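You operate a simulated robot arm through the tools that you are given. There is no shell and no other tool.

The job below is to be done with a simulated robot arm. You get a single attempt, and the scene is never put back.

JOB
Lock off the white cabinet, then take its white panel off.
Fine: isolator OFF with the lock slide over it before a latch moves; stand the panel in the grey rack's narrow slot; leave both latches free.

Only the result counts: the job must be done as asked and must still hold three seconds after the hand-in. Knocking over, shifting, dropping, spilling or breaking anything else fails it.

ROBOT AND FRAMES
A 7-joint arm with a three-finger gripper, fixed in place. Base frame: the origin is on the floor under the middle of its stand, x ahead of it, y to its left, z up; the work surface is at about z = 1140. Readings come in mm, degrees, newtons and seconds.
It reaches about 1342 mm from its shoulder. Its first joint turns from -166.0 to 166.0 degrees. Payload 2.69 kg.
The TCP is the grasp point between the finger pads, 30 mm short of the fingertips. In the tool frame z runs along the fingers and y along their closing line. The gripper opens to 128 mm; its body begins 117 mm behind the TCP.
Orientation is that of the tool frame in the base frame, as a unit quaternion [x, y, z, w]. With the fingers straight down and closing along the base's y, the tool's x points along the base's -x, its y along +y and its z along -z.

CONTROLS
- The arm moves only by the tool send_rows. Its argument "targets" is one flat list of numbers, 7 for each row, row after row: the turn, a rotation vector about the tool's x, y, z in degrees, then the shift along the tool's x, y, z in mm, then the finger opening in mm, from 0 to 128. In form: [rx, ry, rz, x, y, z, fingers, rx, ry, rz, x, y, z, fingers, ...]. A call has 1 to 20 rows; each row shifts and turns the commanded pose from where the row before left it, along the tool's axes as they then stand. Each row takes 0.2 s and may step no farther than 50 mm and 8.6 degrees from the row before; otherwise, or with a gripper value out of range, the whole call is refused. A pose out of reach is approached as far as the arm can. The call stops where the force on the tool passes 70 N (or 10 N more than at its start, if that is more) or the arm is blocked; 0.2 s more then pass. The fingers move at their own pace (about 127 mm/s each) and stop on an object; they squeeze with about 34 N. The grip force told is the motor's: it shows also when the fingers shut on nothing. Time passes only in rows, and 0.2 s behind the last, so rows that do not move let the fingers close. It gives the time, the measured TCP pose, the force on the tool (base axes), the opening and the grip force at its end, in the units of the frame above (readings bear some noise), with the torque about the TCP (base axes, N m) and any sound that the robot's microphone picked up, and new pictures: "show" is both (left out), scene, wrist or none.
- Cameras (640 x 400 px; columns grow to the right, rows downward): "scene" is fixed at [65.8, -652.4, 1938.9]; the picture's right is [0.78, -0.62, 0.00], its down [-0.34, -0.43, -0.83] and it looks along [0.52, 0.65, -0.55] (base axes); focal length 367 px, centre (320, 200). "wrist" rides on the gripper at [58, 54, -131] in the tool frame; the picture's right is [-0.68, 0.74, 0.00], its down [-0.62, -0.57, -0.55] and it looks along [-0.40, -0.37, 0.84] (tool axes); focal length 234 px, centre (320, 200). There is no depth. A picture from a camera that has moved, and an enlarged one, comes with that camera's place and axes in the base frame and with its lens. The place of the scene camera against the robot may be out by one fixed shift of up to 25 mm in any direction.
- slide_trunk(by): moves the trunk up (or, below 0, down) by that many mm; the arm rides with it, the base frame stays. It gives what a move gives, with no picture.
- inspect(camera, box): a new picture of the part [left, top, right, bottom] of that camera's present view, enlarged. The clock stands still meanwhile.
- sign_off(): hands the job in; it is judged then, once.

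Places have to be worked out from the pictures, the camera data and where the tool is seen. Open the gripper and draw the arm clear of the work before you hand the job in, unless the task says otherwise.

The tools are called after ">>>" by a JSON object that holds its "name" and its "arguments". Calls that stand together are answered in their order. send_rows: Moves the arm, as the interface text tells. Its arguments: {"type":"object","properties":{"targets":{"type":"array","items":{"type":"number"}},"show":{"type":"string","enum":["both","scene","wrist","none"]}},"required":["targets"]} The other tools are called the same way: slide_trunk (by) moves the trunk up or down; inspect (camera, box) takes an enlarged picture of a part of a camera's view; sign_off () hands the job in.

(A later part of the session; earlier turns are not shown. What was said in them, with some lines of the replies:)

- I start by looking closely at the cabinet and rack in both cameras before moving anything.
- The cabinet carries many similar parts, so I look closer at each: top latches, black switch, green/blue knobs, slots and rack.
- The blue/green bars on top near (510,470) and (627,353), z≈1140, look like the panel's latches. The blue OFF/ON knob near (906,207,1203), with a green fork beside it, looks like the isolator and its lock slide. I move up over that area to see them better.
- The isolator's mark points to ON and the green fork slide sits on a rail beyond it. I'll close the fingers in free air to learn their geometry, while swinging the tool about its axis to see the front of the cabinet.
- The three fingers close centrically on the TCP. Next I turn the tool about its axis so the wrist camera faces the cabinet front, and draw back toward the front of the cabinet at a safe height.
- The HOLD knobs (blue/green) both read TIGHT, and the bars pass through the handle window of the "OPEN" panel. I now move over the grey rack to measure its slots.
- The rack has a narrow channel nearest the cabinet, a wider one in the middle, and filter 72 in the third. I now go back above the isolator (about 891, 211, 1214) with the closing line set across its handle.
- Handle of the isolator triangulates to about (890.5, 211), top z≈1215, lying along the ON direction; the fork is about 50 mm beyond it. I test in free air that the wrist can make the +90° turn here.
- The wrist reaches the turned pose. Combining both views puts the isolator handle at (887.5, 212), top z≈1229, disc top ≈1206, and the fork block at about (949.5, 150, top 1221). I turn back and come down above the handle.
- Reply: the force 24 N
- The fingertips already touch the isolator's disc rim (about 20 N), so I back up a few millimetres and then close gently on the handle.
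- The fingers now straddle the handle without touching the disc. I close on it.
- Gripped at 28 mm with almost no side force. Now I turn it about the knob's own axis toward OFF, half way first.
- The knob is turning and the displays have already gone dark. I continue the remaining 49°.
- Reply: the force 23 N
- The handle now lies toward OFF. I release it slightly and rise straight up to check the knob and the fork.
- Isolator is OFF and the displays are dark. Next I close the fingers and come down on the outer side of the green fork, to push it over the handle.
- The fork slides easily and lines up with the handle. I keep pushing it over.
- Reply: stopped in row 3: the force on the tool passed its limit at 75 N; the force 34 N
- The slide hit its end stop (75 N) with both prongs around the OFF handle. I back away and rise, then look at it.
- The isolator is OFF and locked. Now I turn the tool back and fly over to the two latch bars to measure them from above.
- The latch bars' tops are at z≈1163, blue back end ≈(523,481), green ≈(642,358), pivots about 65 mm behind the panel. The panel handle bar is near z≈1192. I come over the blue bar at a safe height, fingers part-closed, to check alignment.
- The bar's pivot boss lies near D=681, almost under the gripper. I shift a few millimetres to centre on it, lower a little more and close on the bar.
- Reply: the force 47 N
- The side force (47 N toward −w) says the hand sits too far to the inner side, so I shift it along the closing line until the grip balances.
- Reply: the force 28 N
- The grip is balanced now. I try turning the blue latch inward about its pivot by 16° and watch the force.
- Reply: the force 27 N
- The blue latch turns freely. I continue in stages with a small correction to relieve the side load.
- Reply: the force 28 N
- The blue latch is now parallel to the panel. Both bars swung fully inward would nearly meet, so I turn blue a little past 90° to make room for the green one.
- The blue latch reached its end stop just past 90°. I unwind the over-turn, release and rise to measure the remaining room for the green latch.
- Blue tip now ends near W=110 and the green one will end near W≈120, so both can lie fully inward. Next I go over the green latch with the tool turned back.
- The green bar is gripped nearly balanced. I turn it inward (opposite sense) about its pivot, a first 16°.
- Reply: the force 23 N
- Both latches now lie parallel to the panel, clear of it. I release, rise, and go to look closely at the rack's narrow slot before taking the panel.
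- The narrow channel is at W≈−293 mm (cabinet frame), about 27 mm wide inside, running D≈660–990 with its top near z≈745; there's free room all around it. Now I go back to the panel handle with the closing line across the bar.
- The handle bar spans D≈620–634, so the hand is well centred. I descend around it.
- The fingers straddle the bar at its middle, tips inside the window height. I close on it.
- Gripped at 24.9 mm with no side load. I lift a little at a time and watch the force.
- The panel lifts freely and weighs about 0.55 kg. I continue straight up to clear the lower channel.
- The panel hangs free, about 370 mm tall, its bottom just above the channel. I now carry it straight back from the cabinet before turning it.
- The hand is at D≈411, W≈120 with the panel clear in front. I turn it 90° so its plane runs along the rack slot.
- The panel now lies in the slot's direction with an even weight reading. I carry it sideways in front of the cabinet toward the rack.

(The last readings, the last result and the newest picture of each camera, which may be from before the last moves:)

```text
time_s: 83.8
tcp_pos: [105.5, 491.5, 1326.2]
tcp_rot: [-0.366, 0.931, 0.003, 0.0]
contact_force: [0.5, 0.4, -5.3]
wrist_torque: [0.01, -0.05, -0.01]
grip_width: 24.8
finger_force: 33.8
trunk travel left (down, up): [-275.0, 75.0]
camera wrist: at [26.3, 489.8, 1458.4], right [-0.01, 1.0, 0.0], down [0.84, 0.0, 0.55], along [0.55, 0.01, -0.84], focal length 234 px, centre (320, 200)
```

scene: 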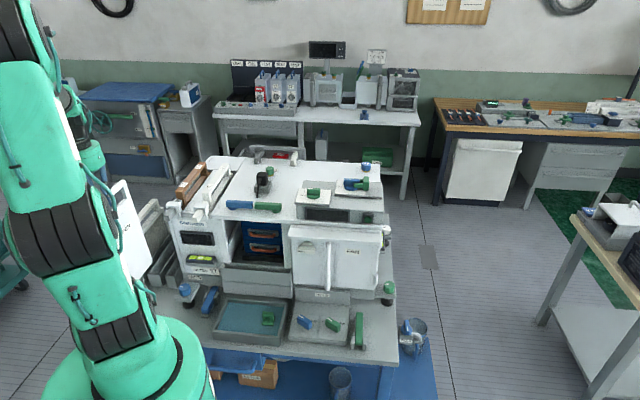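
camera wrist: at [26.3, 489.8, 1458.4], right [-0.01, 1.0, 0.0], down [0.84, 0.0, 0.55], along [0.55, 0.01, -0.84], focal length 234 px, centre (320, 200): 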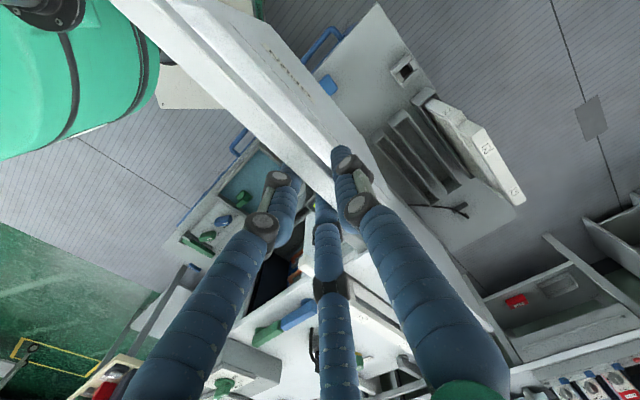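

The arm is at its inner limit here (19 mm short of the command), which clears as I move outward. I go forward along the slot direction, between the cabinet side and filter 72.

>>> {"name": "send_rows", "arguments": {"targets": [0, 0, 0, -25, 0, 0, 0, 0, 0, 0, -25, 0, 0, 0, 0, 0, 0, -25, 0, 0, 0, 0, 0, 0, -25, 0, 0, 0, 0, 0, 0, -25, 0, 0, 0, 0, 0, 0, -25, 0, 0, 0, 0, 0, 0, 0, 0, 0, 0], "show": "both"}}

```text
time_s: 85.4
tcp_pos: [194.2, 599.9, 1322.3]
tcp_rot: [-0.382, 0.924, 0.002, 0.0]
contact_force: [-0.1, 0.3, -5.0]
wrist_torque: [-0.03, -0.03, -0.02]
grip_width: 24.9
finger_force: 33.9
trunk travel left (down, up): [-275.0, 75.0]
camera wrist: at [114.9, 595.8, 1455.0], right [-0.04, 1.0, 0.0], down [0.84, 0.03, 0.55], along [0.55, 0.02, -0.84], focal length 234 px, centre (320, 200)
```

scene: 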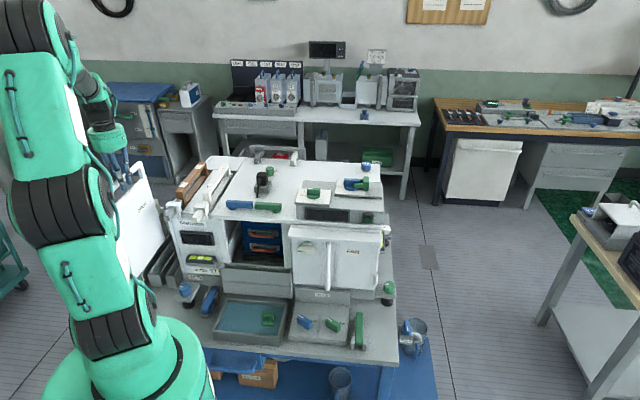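
wrist: 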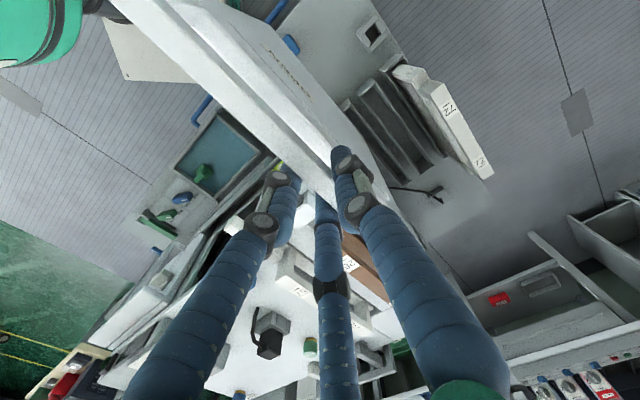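

>>> {"name": "send_rows", "arguments": {"targets": [0, 0, 0, -26, 0, 0, 0, 0, 0, 0, -26, 0, 0, 0, 0, 0, 0, -26, 0, 0, 0, 0, 0, 0, -26, 0, 0, 0, 0, 0, 0, -26, 0, 0, 0, 0, 0, 0, -26, 0, 0, 0, 0, 0, 0, -26, 0, 0, 0, 0, 0, 0, -26, 0, 0, 0, 0, 0, 0, -26, 0, 0, 0, 0, 0, 0, -26, 0, 0, 0, 0, 0, 0, 0, 0, 0, 0], "show": "both"}}

>>> {"name": "inspect", "arguments": {"camera": "scene", "box": [110, 120, 220, 310]}}

>>> {"name": "inspect", "arguments": {"camera": "wrist", "box": [180, 0, 480, 200]}}

```text
time_s: 87.8
tcp_pos: [378.2, 782.8, 1320.9]
tcp_rot: [-0.381, 0.925, 0.001, -0.001]
contact_force: [-0.3, 0.5, -5.5]
wrist_torque: [-0.05, 0.0, 0.01]
grip_width: 24.8
finger_force: 33.6
trunk travel left (down, up): [-275.0, 75.0]
camera wrist: at [300.2, 779.6, 1453.0], right [-0.04, 1.0, 0.0], down [0.84, 0.03, 0.55], along [0.55, 0.02, -0.84], focal length 234 px, centre (320, 200)
```

scene: 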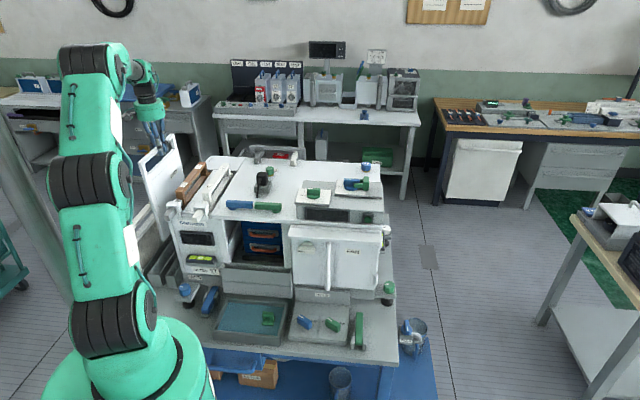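
wrist: 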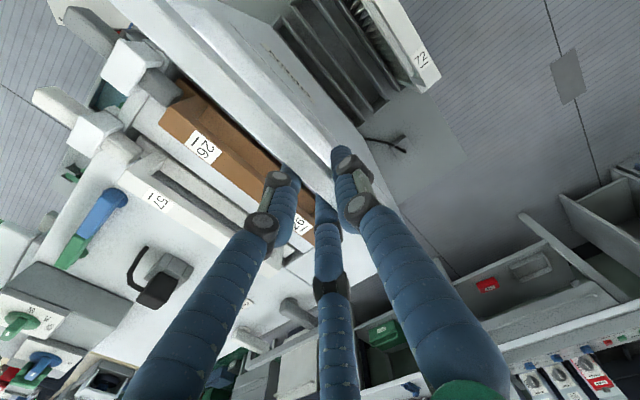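

```text
2.11 times, centred on (165, 215) of scene
camera zoom: at [65.8, -652.4, 1938.9], right [0.78, -0.62, 0.0], down [-0.34, -0.43, -0.83], along [0.52, 0.65, -0.55], focal length 772 px, centre (646, 168)
```

zoom: 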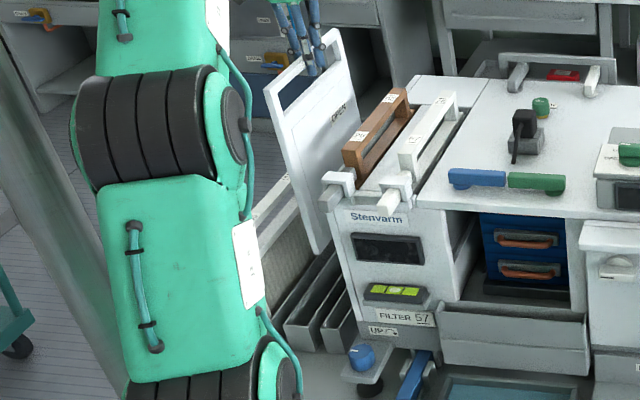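

```text
2.00 times, centred on (330, 100) of wrist
camera zoom: at [300.2, 779.6, 1453.0], right [-0.04, 1.0, 0.0], down [0.84, 0.03, 0.55], along [0.55, 0.02, -0.84], focal length 468 px, centre (300, 400)
```

zoom: 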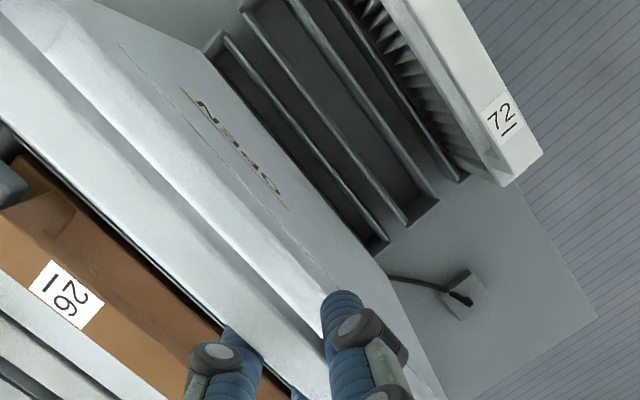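

The panel hangs above the rack, between cabinet and filter 72. I lower it until its bottom is just above the slot and then compare edges closely.

>>> {"name": "send_rows", "arguments": {"targets": [0, 0, 0, 0, 0, 28, 0, 0, 0, 0, 0, 0, 28, 0, 0, 0, 0, 0, 0, 28, 0, 0, 0, 0, 0, 0, 28, 0, 0, 0, 0, 0, 0, 28, 0, 0, 0, 0, 0, 0, 20, 0, 0, 0, 0, 0, 0, 0, 0], "show": "both"}}

>>> {"name": "inspect", "arguments": {"camera": "scene", "box": [130, 180, 210, 300]}}

>>> {"name": "inspect", "arguments": {"camera": "wrist", "box": [220, 0, 400, 120]}}

```text
time_s: 89.4
tcp_pos: [378.3, 783.0, 1160.8]
tcp_rot: [-0.382, 0.924, 0.001, -0.001]
contact_force: [0.1, -0.2, -4.9]
wrist_torque: [-0.01, -0.06, 0.0]
grip_width: 24.6
finger_force: 33.8
trunk travel left (down, up): [-275.0, 75.0]
camera wrist: at [298.4, 780.1, 1292.7], right [-0.04, 1.0, 0.0], down [0.84, 0.03, 0.55], along [0.55, 0.02, -0.84], focal length 234 px, centre (320, 200)
```

scene: 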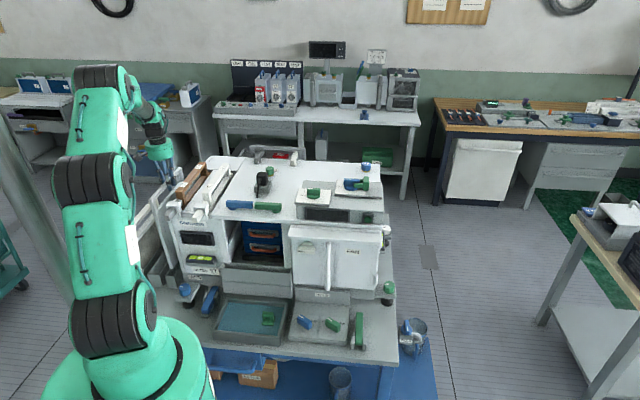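
wrist: 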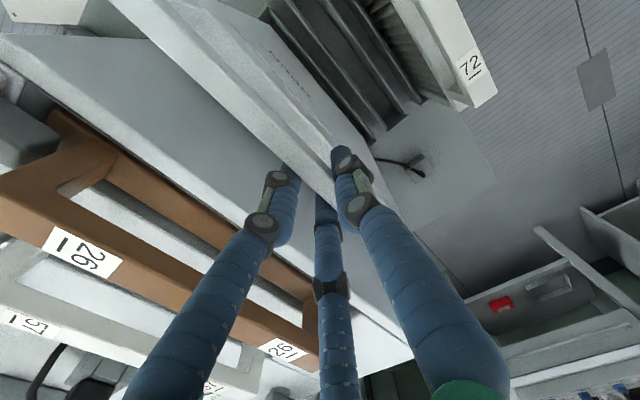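

```text
3.33 times, centred on (170, 240) of scene
camera zoom: at [65.8, -652.4, 1938.9], right [0.78, -0.62, 0.0], down [-0.34, -0.43, -0.83], along [0.52, 0.65, -0.55], focal length 1223 px, centre (820, 67)
```

zoom: 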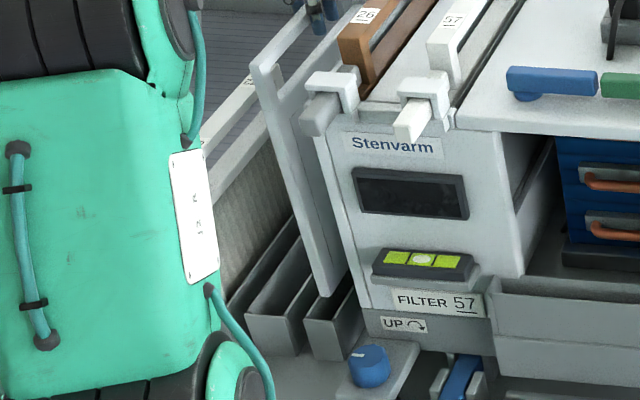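

```text
3.33 times, centred on (310, 60) of wrist
camera zoom: at [298.4, 780.1, 1292.7], right [-0.04, 1.0, 0.0], down [0.84, 0.03, 0.55], along [0.55, 0.02, -0.84], focal length 781 px, centre (353, 667)
```

zoom: 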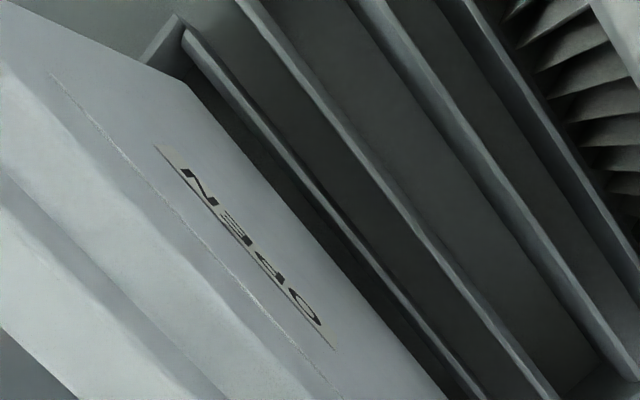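

Panel and slot are parallel; the panel spans about W −298…−284 and the slot's inside about −307…−279. I shift 1.5 mm to centre it and lower further, looking again at the slot mouth.

>>> {"name": "send_rows", "arguments": {"targets": [0, 0, 0, 0, 1.5, 0, 0, 0, 0, 0, 0, 0, 15, 0, 0, 0, 0, 0, 0, 15, 0, 0, 0, 0, 0, 0, 0, 0], "show": "none"}}

>>> {"name": "inspect", "arguments": {"camera": "scene", "box": [155, 230, 200, 295]}}

>>> {"name": "inspect", "arguments": {"camera": "wrist", "box": [220, 0, 400, 140]}}

```text
time_s: 90.4
tcp_pos: [377.0, 786.2, 1131.4]
tcp_rot: [-0.382, 0.924, 0.001, -0.001]
contact_force: [-0.1, -0.3, -5.2]
wrist_torque: [0.01, -0.02, 0.01]
grip_width: 24.9
finger_force: 33.7
trunk travel left (down, up): [-275.0, 75.0]
```

```text
6.15 times, centred on (178, 262) of scene
camera zoom: at [65.8, -652.4, 1938.9], right [0.78, -0.62, 0.0], down [-0.34, -0.43, -0.83], along [0.52, 0.65, -0.55], focal length 2258 px, centre (1197, -185)
```

zoom: 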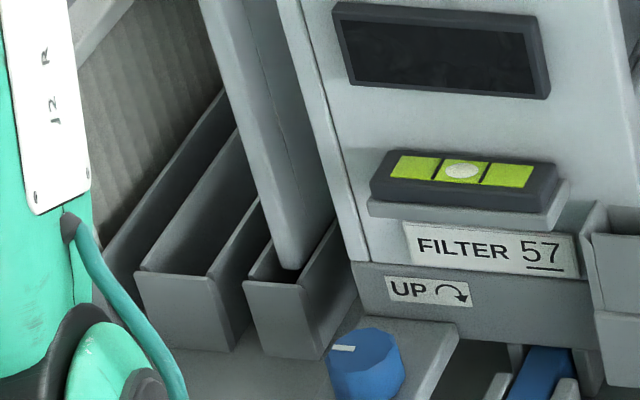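

```text
2.86 times, centred on (310, 70) of wrist
camera zoom: at [297.7, 781.4, 1263.0], right [-0.04, 1.0, 0.0], down [0.84, 0.03, 0.55], along [0.55, 0.02, -0.84], focal length 669 px, centre (349, 571)
```

zoom: 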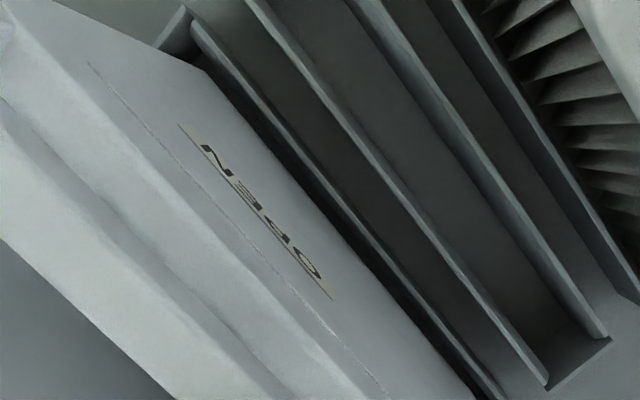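

The panel's lower edge is entering the narrow slot between its walls. I lower in small steps, watching the force.

>>> {"name": "send_rows", "arguments": {"targets": [0, 0, 0, 0, 0, 8, 0, 0, 0, 0, 0, 0, 8, 0, 0, 0, 0, 0, 0, 8, 0, 0, 0, 0, 0, 0, 0, 0], "show": "none"}}

>>> {"name": "inspect", "arguments": {"camera": "scene", "box": [155, 230, 200, 295]}}

```text
time_s: 91.4
tcp_pos: [377.0, 786.0, 1107.5]
tcp_rot: [-0.382, 0.924, 0.001, -0.001]
contact_force: [0.3, 1.3, -5.7]
wrist_torque: [0.05, -0.05, -0.01]
grip_width: 24.9
finger_force: 34.4
trunk travel left (down, up): [-275.0, 75.0]
```

```text
6.15 times, centred on (178, 262) of scene
camera zoom: at [65.8, -652.4, 1938.9], right [0.78, -0.62, 0.0], down [-0.34, -0.43, -0.83], along [0.52, 0.65, -0.55], focal length 2258 px, centre (1197, -185)
```

zoom: 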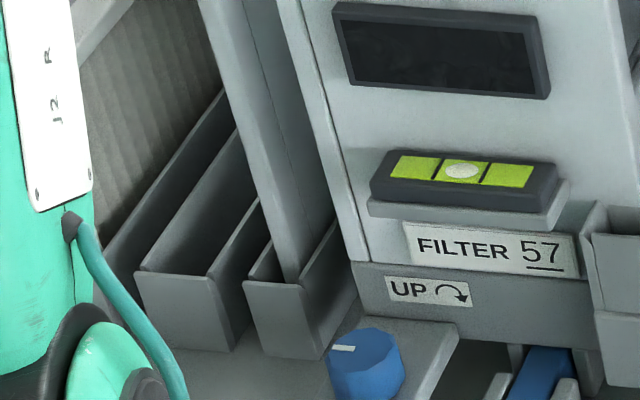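

>>> {"name": "send_rows", "arguments": {"targets": [0, 0, 0, 0, 0, 8, 0, 0, 0, 0, 0, 0, 8, 0, 0, 0, 0, 0, 0, 8, 0, 0, 0, 0, 0, 0, 0, 0], "show": "none"}}

>>> {"name": "inspect", "arguments": {"camera": "scene", "box": [155, 230, 200, 295]}}

```text
time_s: 92.4
tcp_pos: [376.5, 785.1, 1082.9]
tcp_rot: [-0.381, 0.924, -0.001, -0.001]
contact_force: [0.2, 0.5, -4.8]
wrist_torque: [0.0, -0.05, -0.06]
grip_width: 24.8
finger_force: 34.1
trunk travel left (down, up): [-275.0, 75.0]
```

```text
6.15 times, centred on (178, 262) of scene
camera zoom: at [65.8, -652.4, 1938.9], right [0.78, -0.62, 0.0], down [-0.34, -0.43, -0.83], along [0.52, 0.65, -0.55], focal length 2258 px, centre (1197, -185)
```

zoom: 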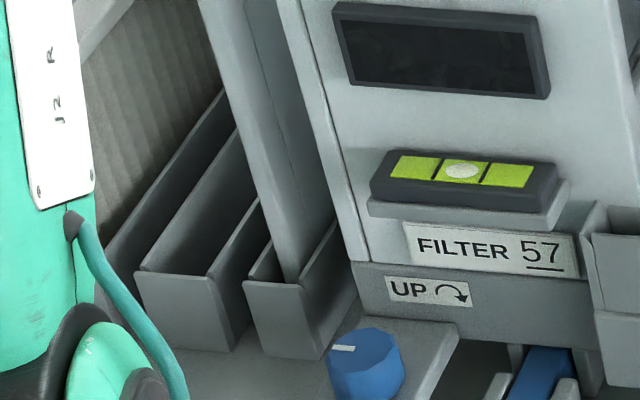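

>>> {"name": "send_rows", "arguments": {"targets": [0, 0, 0, 0, 0, 6, 0, 0, 0, 0, 0, 0, 6, 0, 0, 0, 0, 0, 0, 0, 0], "show": "none"}}

```text
time_s: 93.2
tcp_pos: [378.1, 784.0, 1071.2]
tcp_rot: [-0.382, 0.924, 0.0, -0.001]
contact_force: [-0.1, 1.3, -5.3]
wrist_torque: [0.02, -0.03, -0.01]
grip_width: 24.8
finger_force: 34.0
trunk travel left (down, up): [-275.0, 75.0]
```

>>> {"name": "send_rows", "arguments": {"targets": [0, 0, 0, 0, 0, 5, 0, 0, 0, 0, 0, 0, 5, 0, 0, 0, 0, 0, 0, 0, 0], "show": "none"}}

```text
time_s: 94.0
tcp_pos: [378.1, 785.9, 1066.1]
tcp_rot: [-0.382, 0.924, 0.003, 0.001]
contact_force: [-3.0, -4.2, 35.7]
wrist_torque: [-0.08, -0.04, 0.0]
grip_width: 25.4
finger_force: 34.2
trunk travel left (down, up): [-275.0, 75.0]
```

The panel has reached the slot floor (36 N up). I relieve the load by a few millimetres and check it before letting go.

>>> {"name": "send_rows", "arguments": {"targets": [0, 0, 0, 0, 0, -3, 0, 0, 0, 0, 0, 0, 0, 0], "show": "both"}}

>>> {"name": "inspect", "arguments": {"camera": "scene", "box": [120, 160, 210, 300]}}

>>> {"name": "inspect", "arguments": {"camera": "wrist", "box": [200, 0, 440, 180]}}

```text
time_s: 94.6
tcp_pos: [377.7, 783.7, 1065.1]
tcp_rot: [-0.381, 0.924, 0.001, -0.001]
contact_force: [8.8, 7.4, 21.4]
wrist_torque: [0.21, -0.01, -0.07]
grip_width: 24.8
finger_force: 33.7
trunk travel left (down, up): [-275.0, 75.0]
camera wrist: at [297.8, 780.2, 1196.8], right [-0.04, 1.0, 0.0], down [0.84, 0.03, 0.55], along [0.55, 0.02, -0.84], focal length 234 px, centre (320, 200)
```

scene: 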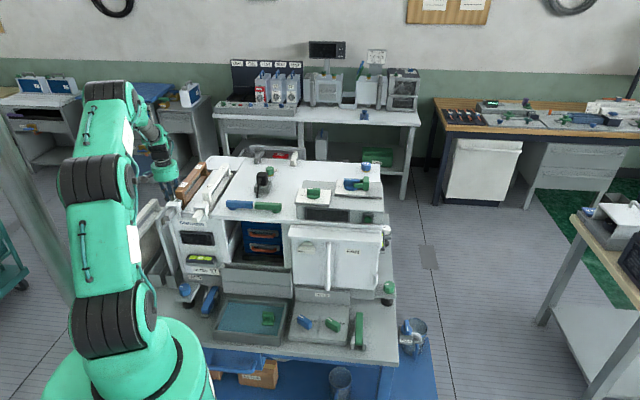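
wrist: 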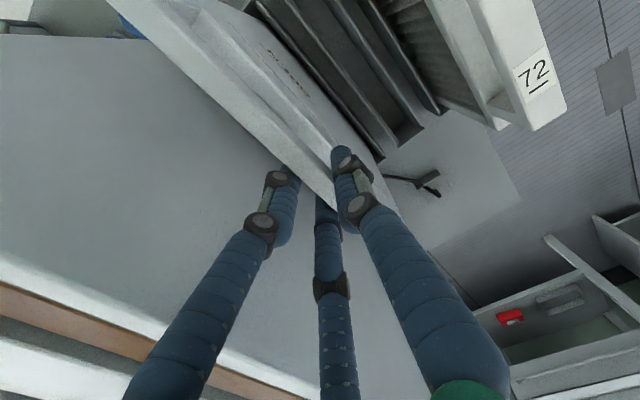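

```text
2.86 times, centred on (165, 230) of scene
camera zoom: at [65.8, -652.4, 1938.9], right [0.78, -0.62, 0.0], down [-0.34, -0.43, -0.83], along [0.52, 0.65, -0.55], focal length 1048 px, centre (763, 114)
```

zoom: 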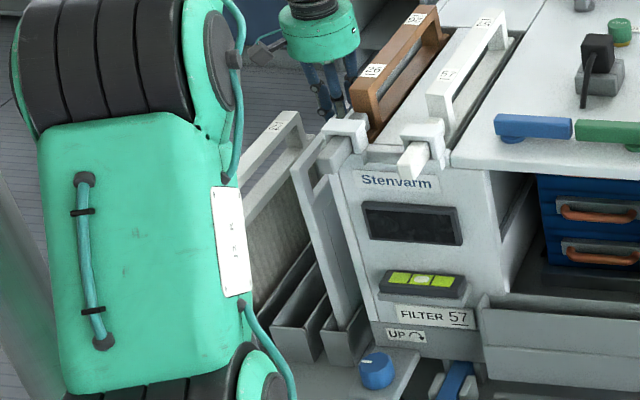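

```text
2.22 times, centred on (320, 90) of wrist
camera zoom: at [297.8, 780.2, 1196.8], right [-0.04, 1.0, 0.0], down [0.84, 0.03, 0.55], along [0.55, 0.02, -0.84], focal length 520 px, centre (320, 444)
```

zoom: 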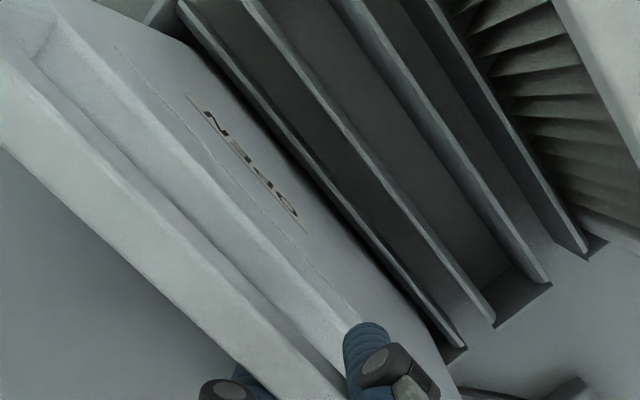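

>>> {"name": "send_rows", "arguments": {"targets": [0, 0, 0, 0, 0, -2.5, 0, 0, 0, 0, 0, 0, 0, 0], "show": "none"}}

```text
time_s: 95.2
tcp_pos: [375.7, 782.5, 1064.3]
tcp_rot: [-0.382, 0.924, 0.0, -0.002]
contact_force: [2.2, 1.8, 4.9]
wrist_torque: [0.57, -0.47, -0.01]
grip_width: 24.9
finger_force: 34.3
trunk travel left (down, up): [-275.0, 75.0]
```

The load is now nearly neutral and the panel stands on the slot floor, centred. I open the fingers just slightly so they still guard the handle, and check that it stays put.

>>> {"name": "send_rows", "arguments": {"targets": [0, 0, 0, 0, 0, -0.4, 25, 0, 0, 0, 0, 0, 0, 27, 0, 0, 0, 0, 0, 0, 30, 0, 0, 0, 0, 0, 0, 30, 0, 0, 0, 0, 0, 0, 30], "show": "wrist"}}

>>> {"name": "inspect", "arguments": {"camera": "wrist", "box": [200, 0, 440, 220]}}

>>> {"name": "inspect", "arguments": {"camera": "scene", "box": [120, 160, 210, 300]}}

```text
time_s: 96.4
tcp_pos: [376.6, 784.0, 1065.5]
tcp_rot: [-0.382, 0.924, 0.0, -0.002]
contact_force: [-1.0, 0.6, 0.7]
wrist_torque: [0.04, 0.01, -0.01]
grip_width: 29.8
finger_force: 0.1
trunk travel left (down, up): [-275.0, 75.0]
camera wrist: at [297.2, 780.3, 1198.8], right [-0.04, 1.0, 0.0], down [0.84, 0.03, 0.55], along [0.55, 0.02, -0.84], focal length 234 px, centre (320, 200)
```

wrist: 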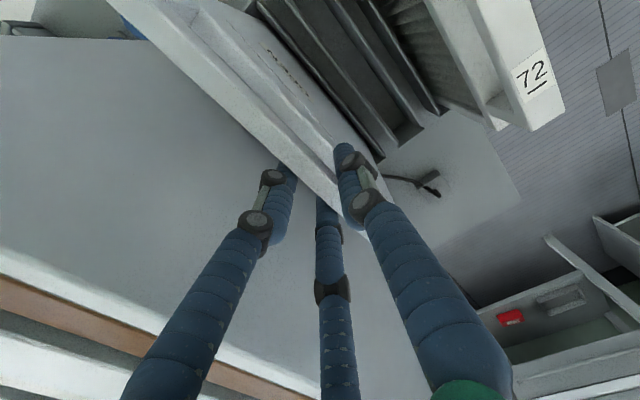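

```text
1.82 times, centred on (320, 110) of wrist
camera zoom: at [297.2, 780.3, 1198.8], right [-0.04, 1.0, 0.0], down [0.84, 0.03, 0.55], along [0.55, 0.02, -0.84], focal length 426 px, centre (320, 364)
```

zoom: 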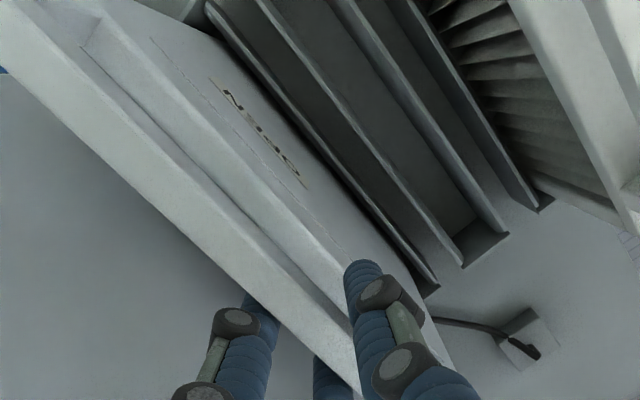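

```text
2.86 times, centred on (165, 230) of scene
camera zoom: at [65.8, -652.4, 1938.9], right [0.78, -0.62, 0.0], down [-0.34, -0.43, -0.83], along [0.52, 0.65, -0.55], focal length 1048 px, centre (763, 114)
```

zoom: 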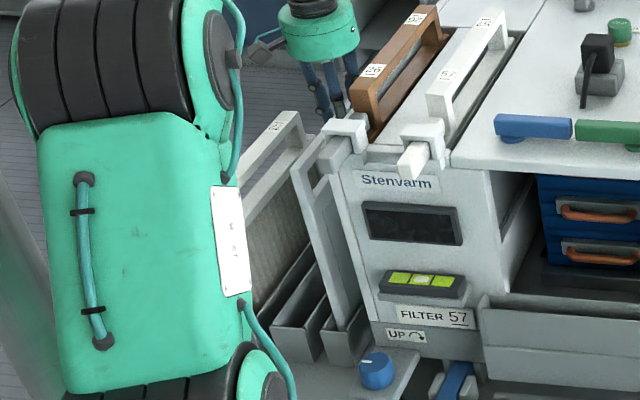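

>>> {"name": "send_rows", "arguments": {"targets": [0, 0, 0, 0, 0, 0, 34, 0, 0, 0, 0, 0, 0, 38, 0, 0, 0, 0, 0, 0, 38, 0, 0, 0, 0, 0, 0, 38], "show": "none"}}

>>> {"name": "inspect", "arguments": {"camera": "wrist", "box": [200, 0, 440, 220]}}

>>> {"name": "inspect", "arguments": {"camera": "scene", "box": [150, 190, 210, 300]}}

```text
time_s: 97.4
tcp_pos: [376.8, 783.6, 1066.3]
tcp_rot: [-0.381, 0.925, 0.0, -0.001]
contact_force: [-0.9, 0.4, -0.2]
wrist_torque: [-0.06, -0.02, -0.01]
grip_width: 38.0
finger_force: 0.0
trunk travel left (down, up): [-275.0, 75.0]
```

```text
1.82 times, centred on (320, 110) of wrist
camera zoom: at [297.2, 780.3, 1198.8], right [-0.04, 1.0, 0.0], down [0.84, 0.03, 0.55], along [0.55, 0.02, -0.84], focal length 426 px, centre (320, 364)
```

zoom: 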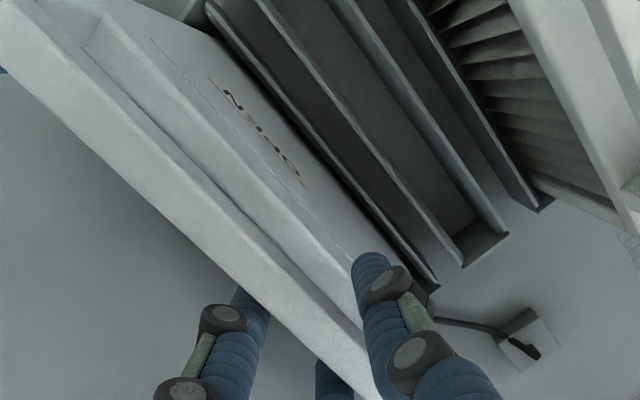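

```text
3.64 times, centred on (180, 245) of scene
camera zoom: at [65.8, -652.4, 1938.9], right [0.78, -0.62, 0.0], down [-0.34, -0.43, -0.83], along [0.52, 0.65, -0.55], focal length 1334 px, centre (829, 36)
```

zoom: 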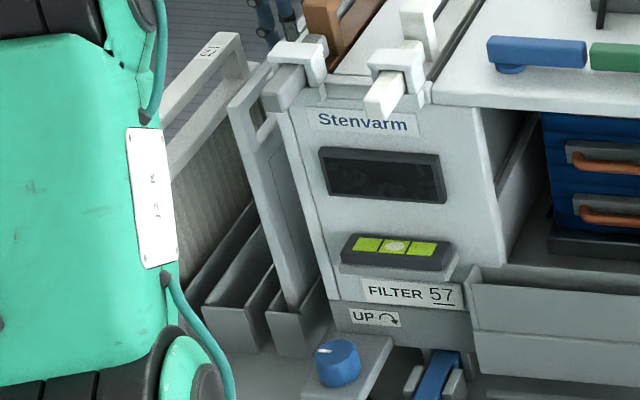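

The panel stays upright with the fingers clear of it. I open a bit more, centre the fingers around the bar and rise straight up.

>>> {"name": "send_rows", "arguments": {"targets": [0, 0, 0, 0, 0, 0, 50, 0, 0, 0, 0, 0, 0, 60, 0, 0, 0, 0, -3, 0, 60, 0, 0, 0, 0, 0, -10, 60, 0, 0, 0, 0, 0, -15, 60, 0, 0, 0, 0, 0, -20, 60, 0, 0, 0, 0, 0, -30, 60, 0, 0, 0, 0, 0, -40, 60, 0, 0, 0, 0, 0, -45, 60], "show": "both"}}

>>> {"name": "inspect", "arguments": {"camera": "scene", "box": [120, 160, 210, 300]}}

>>> {"name": "inspect", "arguments": {"camera": "wrist", "box": [200, 0, 440, 220]}}

```text
time_s: 99.4
tcp_pos: [379.4, 779.4, 1225.0]
tcp_rot: [-0.383, 0.924, 0.001, -0.001]
contact_force: [0.4, -0.1, 0.8]
wrist_torque: [0.02, 0.0, -0.01]
grip_width: 60.4
finger_force: 0.1
trunk travel left (down, up): [-275.0, 75.0]
camera wrist: at [300.5, 776.3, 1357.9], right [-0.04, 1.0, 0.0], down [0.84, 0.03, 0.55], along [0.55, 0.02, -0.84], focal length 234 px, centre (320, 200)
```

scene: 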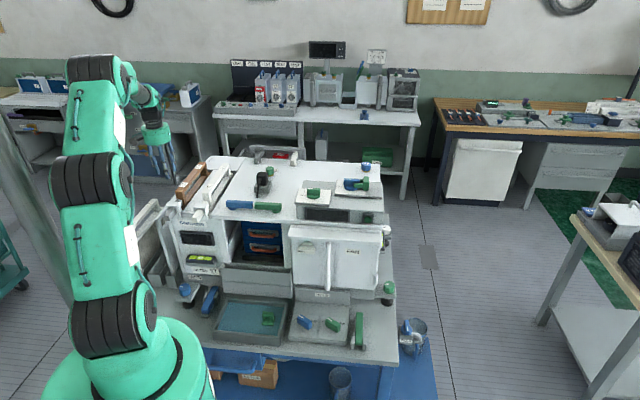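
wrist: 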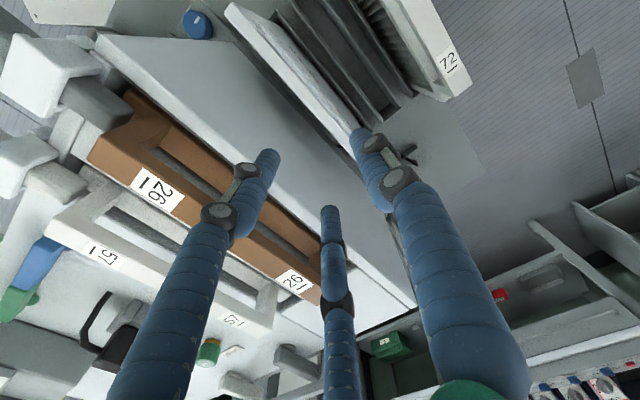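

```text
2.86 times, centred on (165, 230) of scene
camera zoom: at [65.8, -652.4, 1938.9], right [0.78, -0.62, 0.0], down [-0.34, -0.43, -0.83], along [0.52, 0.65, -0.55], focal length 1048 px, centre (763, 114)
```

zoom: 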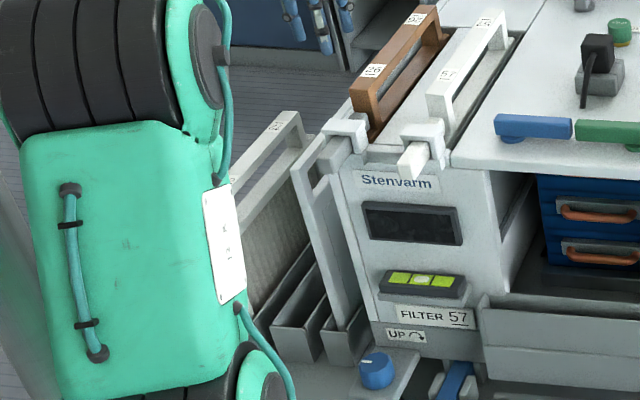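

```text
1.82 times, centred on (320, 110) of wrist
camera zoom: at [300.5, 776.3, 1357.9], right [-0.04, 1.0, 0.0], down [0.84, 0.03, 0.55], along [0.55, 0.02, -0.84], focal length 426 px, centre (320, 364)
```

zoom: 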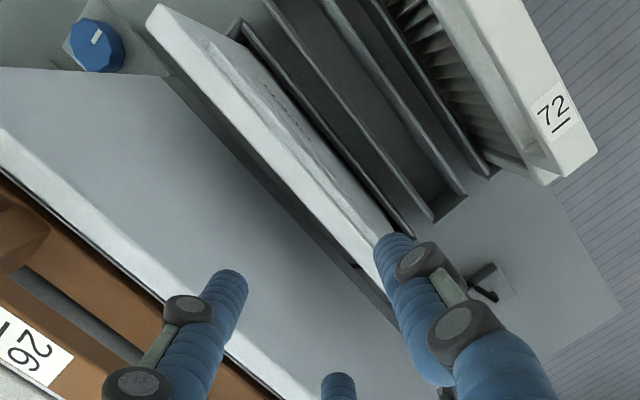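

The panel stands upright in the narrow slot on its own. I raise the arm well clear and check the isolator, slide, latches and rack once more.

>>> {"name": "send_rows", "arguments": {"targets": [0, 0, 0, 0, 0, -45, 60, 0, 0, 0, 0, 0, -45, 60, 0, 0, 0, 0, 0, -45, 60, 0, 0, 0, 0, 0, -45, 128, 0, 0, 0, 0, 0, -45, 128, 0, 0, 0, 0, 0, 0, 128], "show": "both"}}

>>> {"name": "inspect", "arguments": {"camera": "scene", "box": [200, 150, 400, 240]}}

>>> {"name": "inspect", "arguments": {"camera": "scene", "box": [120, 180, 210, 300]}}

>>> {"name": "inspect", "arguments": {"camera": "scene", "box": [170, 230, 440, 390]}}

>>> {"name": "inspect", "arguments": {"camera": "wrist", "box": [200, 0, 440, 220]}}

```text
time_s: 100.8
tcp_pos: [379.3, 780.4, 1452.2]
tcp_rot: [-0.382, 0.924, 0.0, -0.001]
contact_force: [-0.9, -0.3, -0.8]
wrist_torque: [0.0, -0.07, 0.02]
grip_width: 128.1
finger_force: 0.0
trunk travel left (down, up): [-275.0, 75.0]
camera wrist: at [299.9, 777.8, 1584.8], right [-0.04, 1.0, 0.0], down [0.84, 0.03, 0.55], along [0.55, 0.02, -0.84], focal length 234 px, centre (320, 200)
```

scene: 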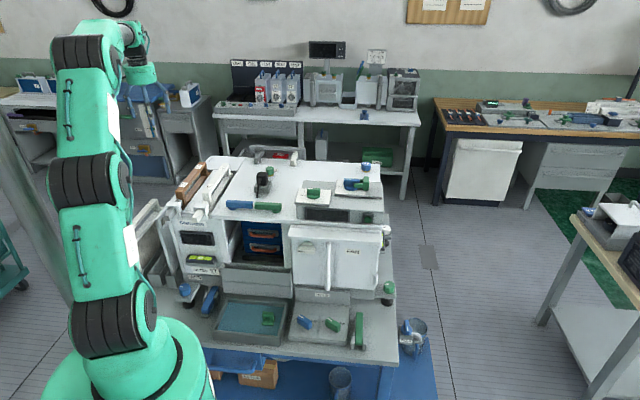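
wrist: 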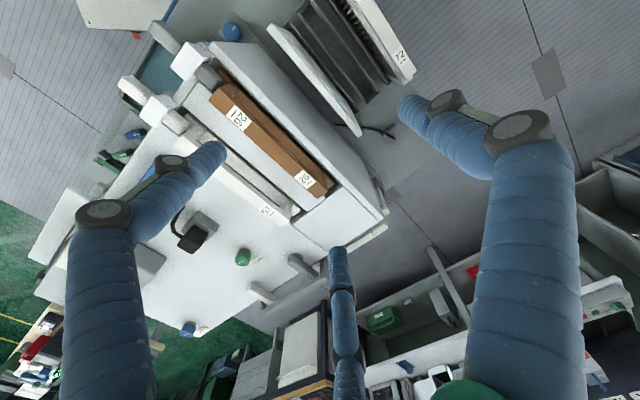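

```text
3.20 times, centred on (300, 195) of scene
camera zoom: at [65.8, -652.4, 1938.9], right [0.78, -0.62, 0.0], down [-0.34, -0.43, -0.83], along [0.52, 0.65, -0.55], focal length 1174 px, centre (384, 216)
```

zoom: 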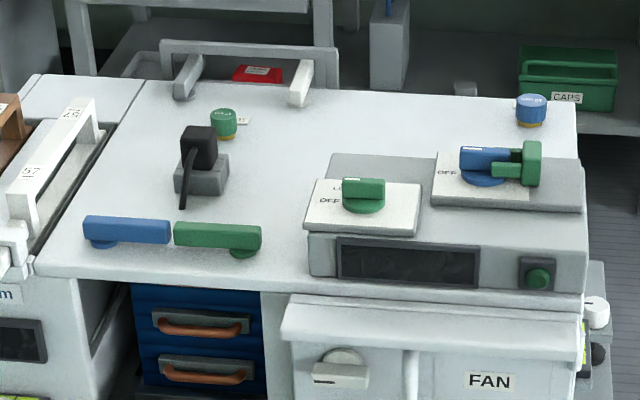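

```text
3.33 times, centred on (165, 240) of scene
camera zoom: at [65.8, -652.4, 1938.9], right [0.78, -0.62, 0.0], down [-0.34, -0.43, -0.83], along [0.52, 0.65, -0.55], focal length 1223 px, centre (837, 67)
```

zoom: 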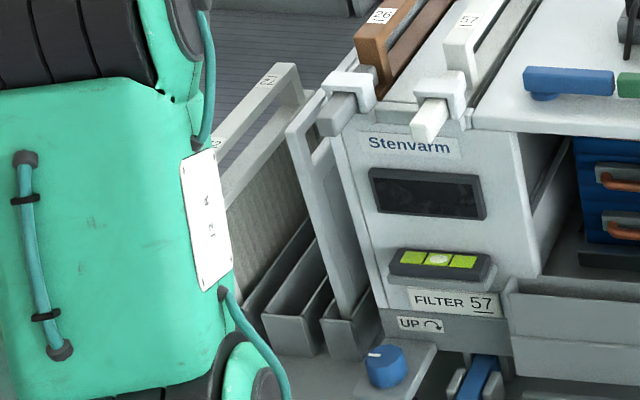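

```text
2.37 times, centred on (305, 310) of scene
camera zoom: at [65.8, -652.4, 1938.9], right [0.78, -0.62, 0.0], down [-0.34, -0.43, -0.83], along [0.52, 0.65, -0.55], focal length 870 px, centre (356, -61)
```

zoom: 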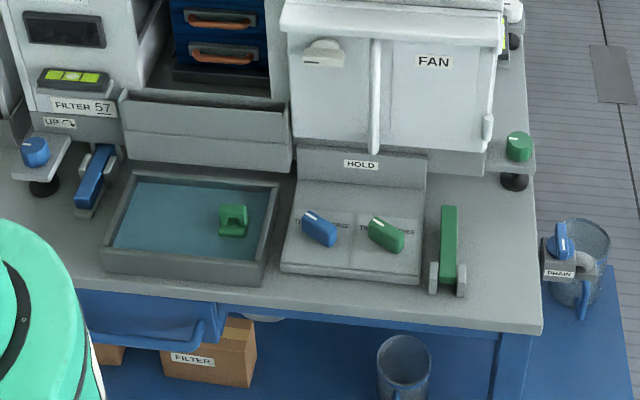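

```text
1.82 times, centred on (320, 110) of wrist
camera zoom: at [299.9, 777.8, 1584.8], right [-0.04, 1.0, 0.0], down [0.84, 0.03, 0.55], along [0.55, 0.02, -0.84], focal length 426 px, centre (320, 364)
```

zoom: 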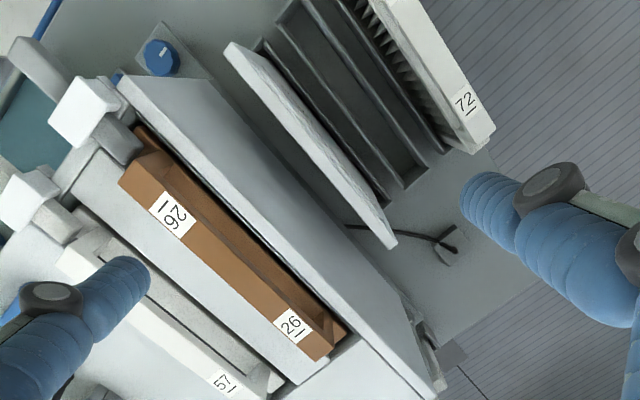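

Everything checks out: the isolator is OFF with the slide over it, and both latches are swung clear. The panel stands in the narrow slot, nothing else looks disturbed, and the arm is open and well above the work. I hand the job in.

>>> {"name": "sign_off", "arguments": {}}

```text
The job is handed in.
```

The job is handed in: the white cabinet is locked off and its white panel is off. I checked the result on the pictures just before handing in.

- **Lock-off:** I turned the blue isolator from ON to OFF, and the displays went dark. Then I pushed the green lock slide over its handle to the end stop. Both were done before I touched either latch.
- **Latches:** The blue and green bars on top are each turned about 90° inward, clear of where the panel sat. They lie end to end, with about 10 mm between their tips by my estimate.
- **Panel:** It stands upright on its own in the narrow slot of the grey rack, the one nearest the cabinet. It stayed still as I let go.
- **Left alone:** I did not touch the HOLD knobs on the bench, which still read TIGHT. They seem to belong to the cabinet's levelling feet, not the latches: their colours match the feet, and both latches turned freely without them.

The gripper is open and the arm is well above the work. The pictures showed nothing else shifted or knocked.
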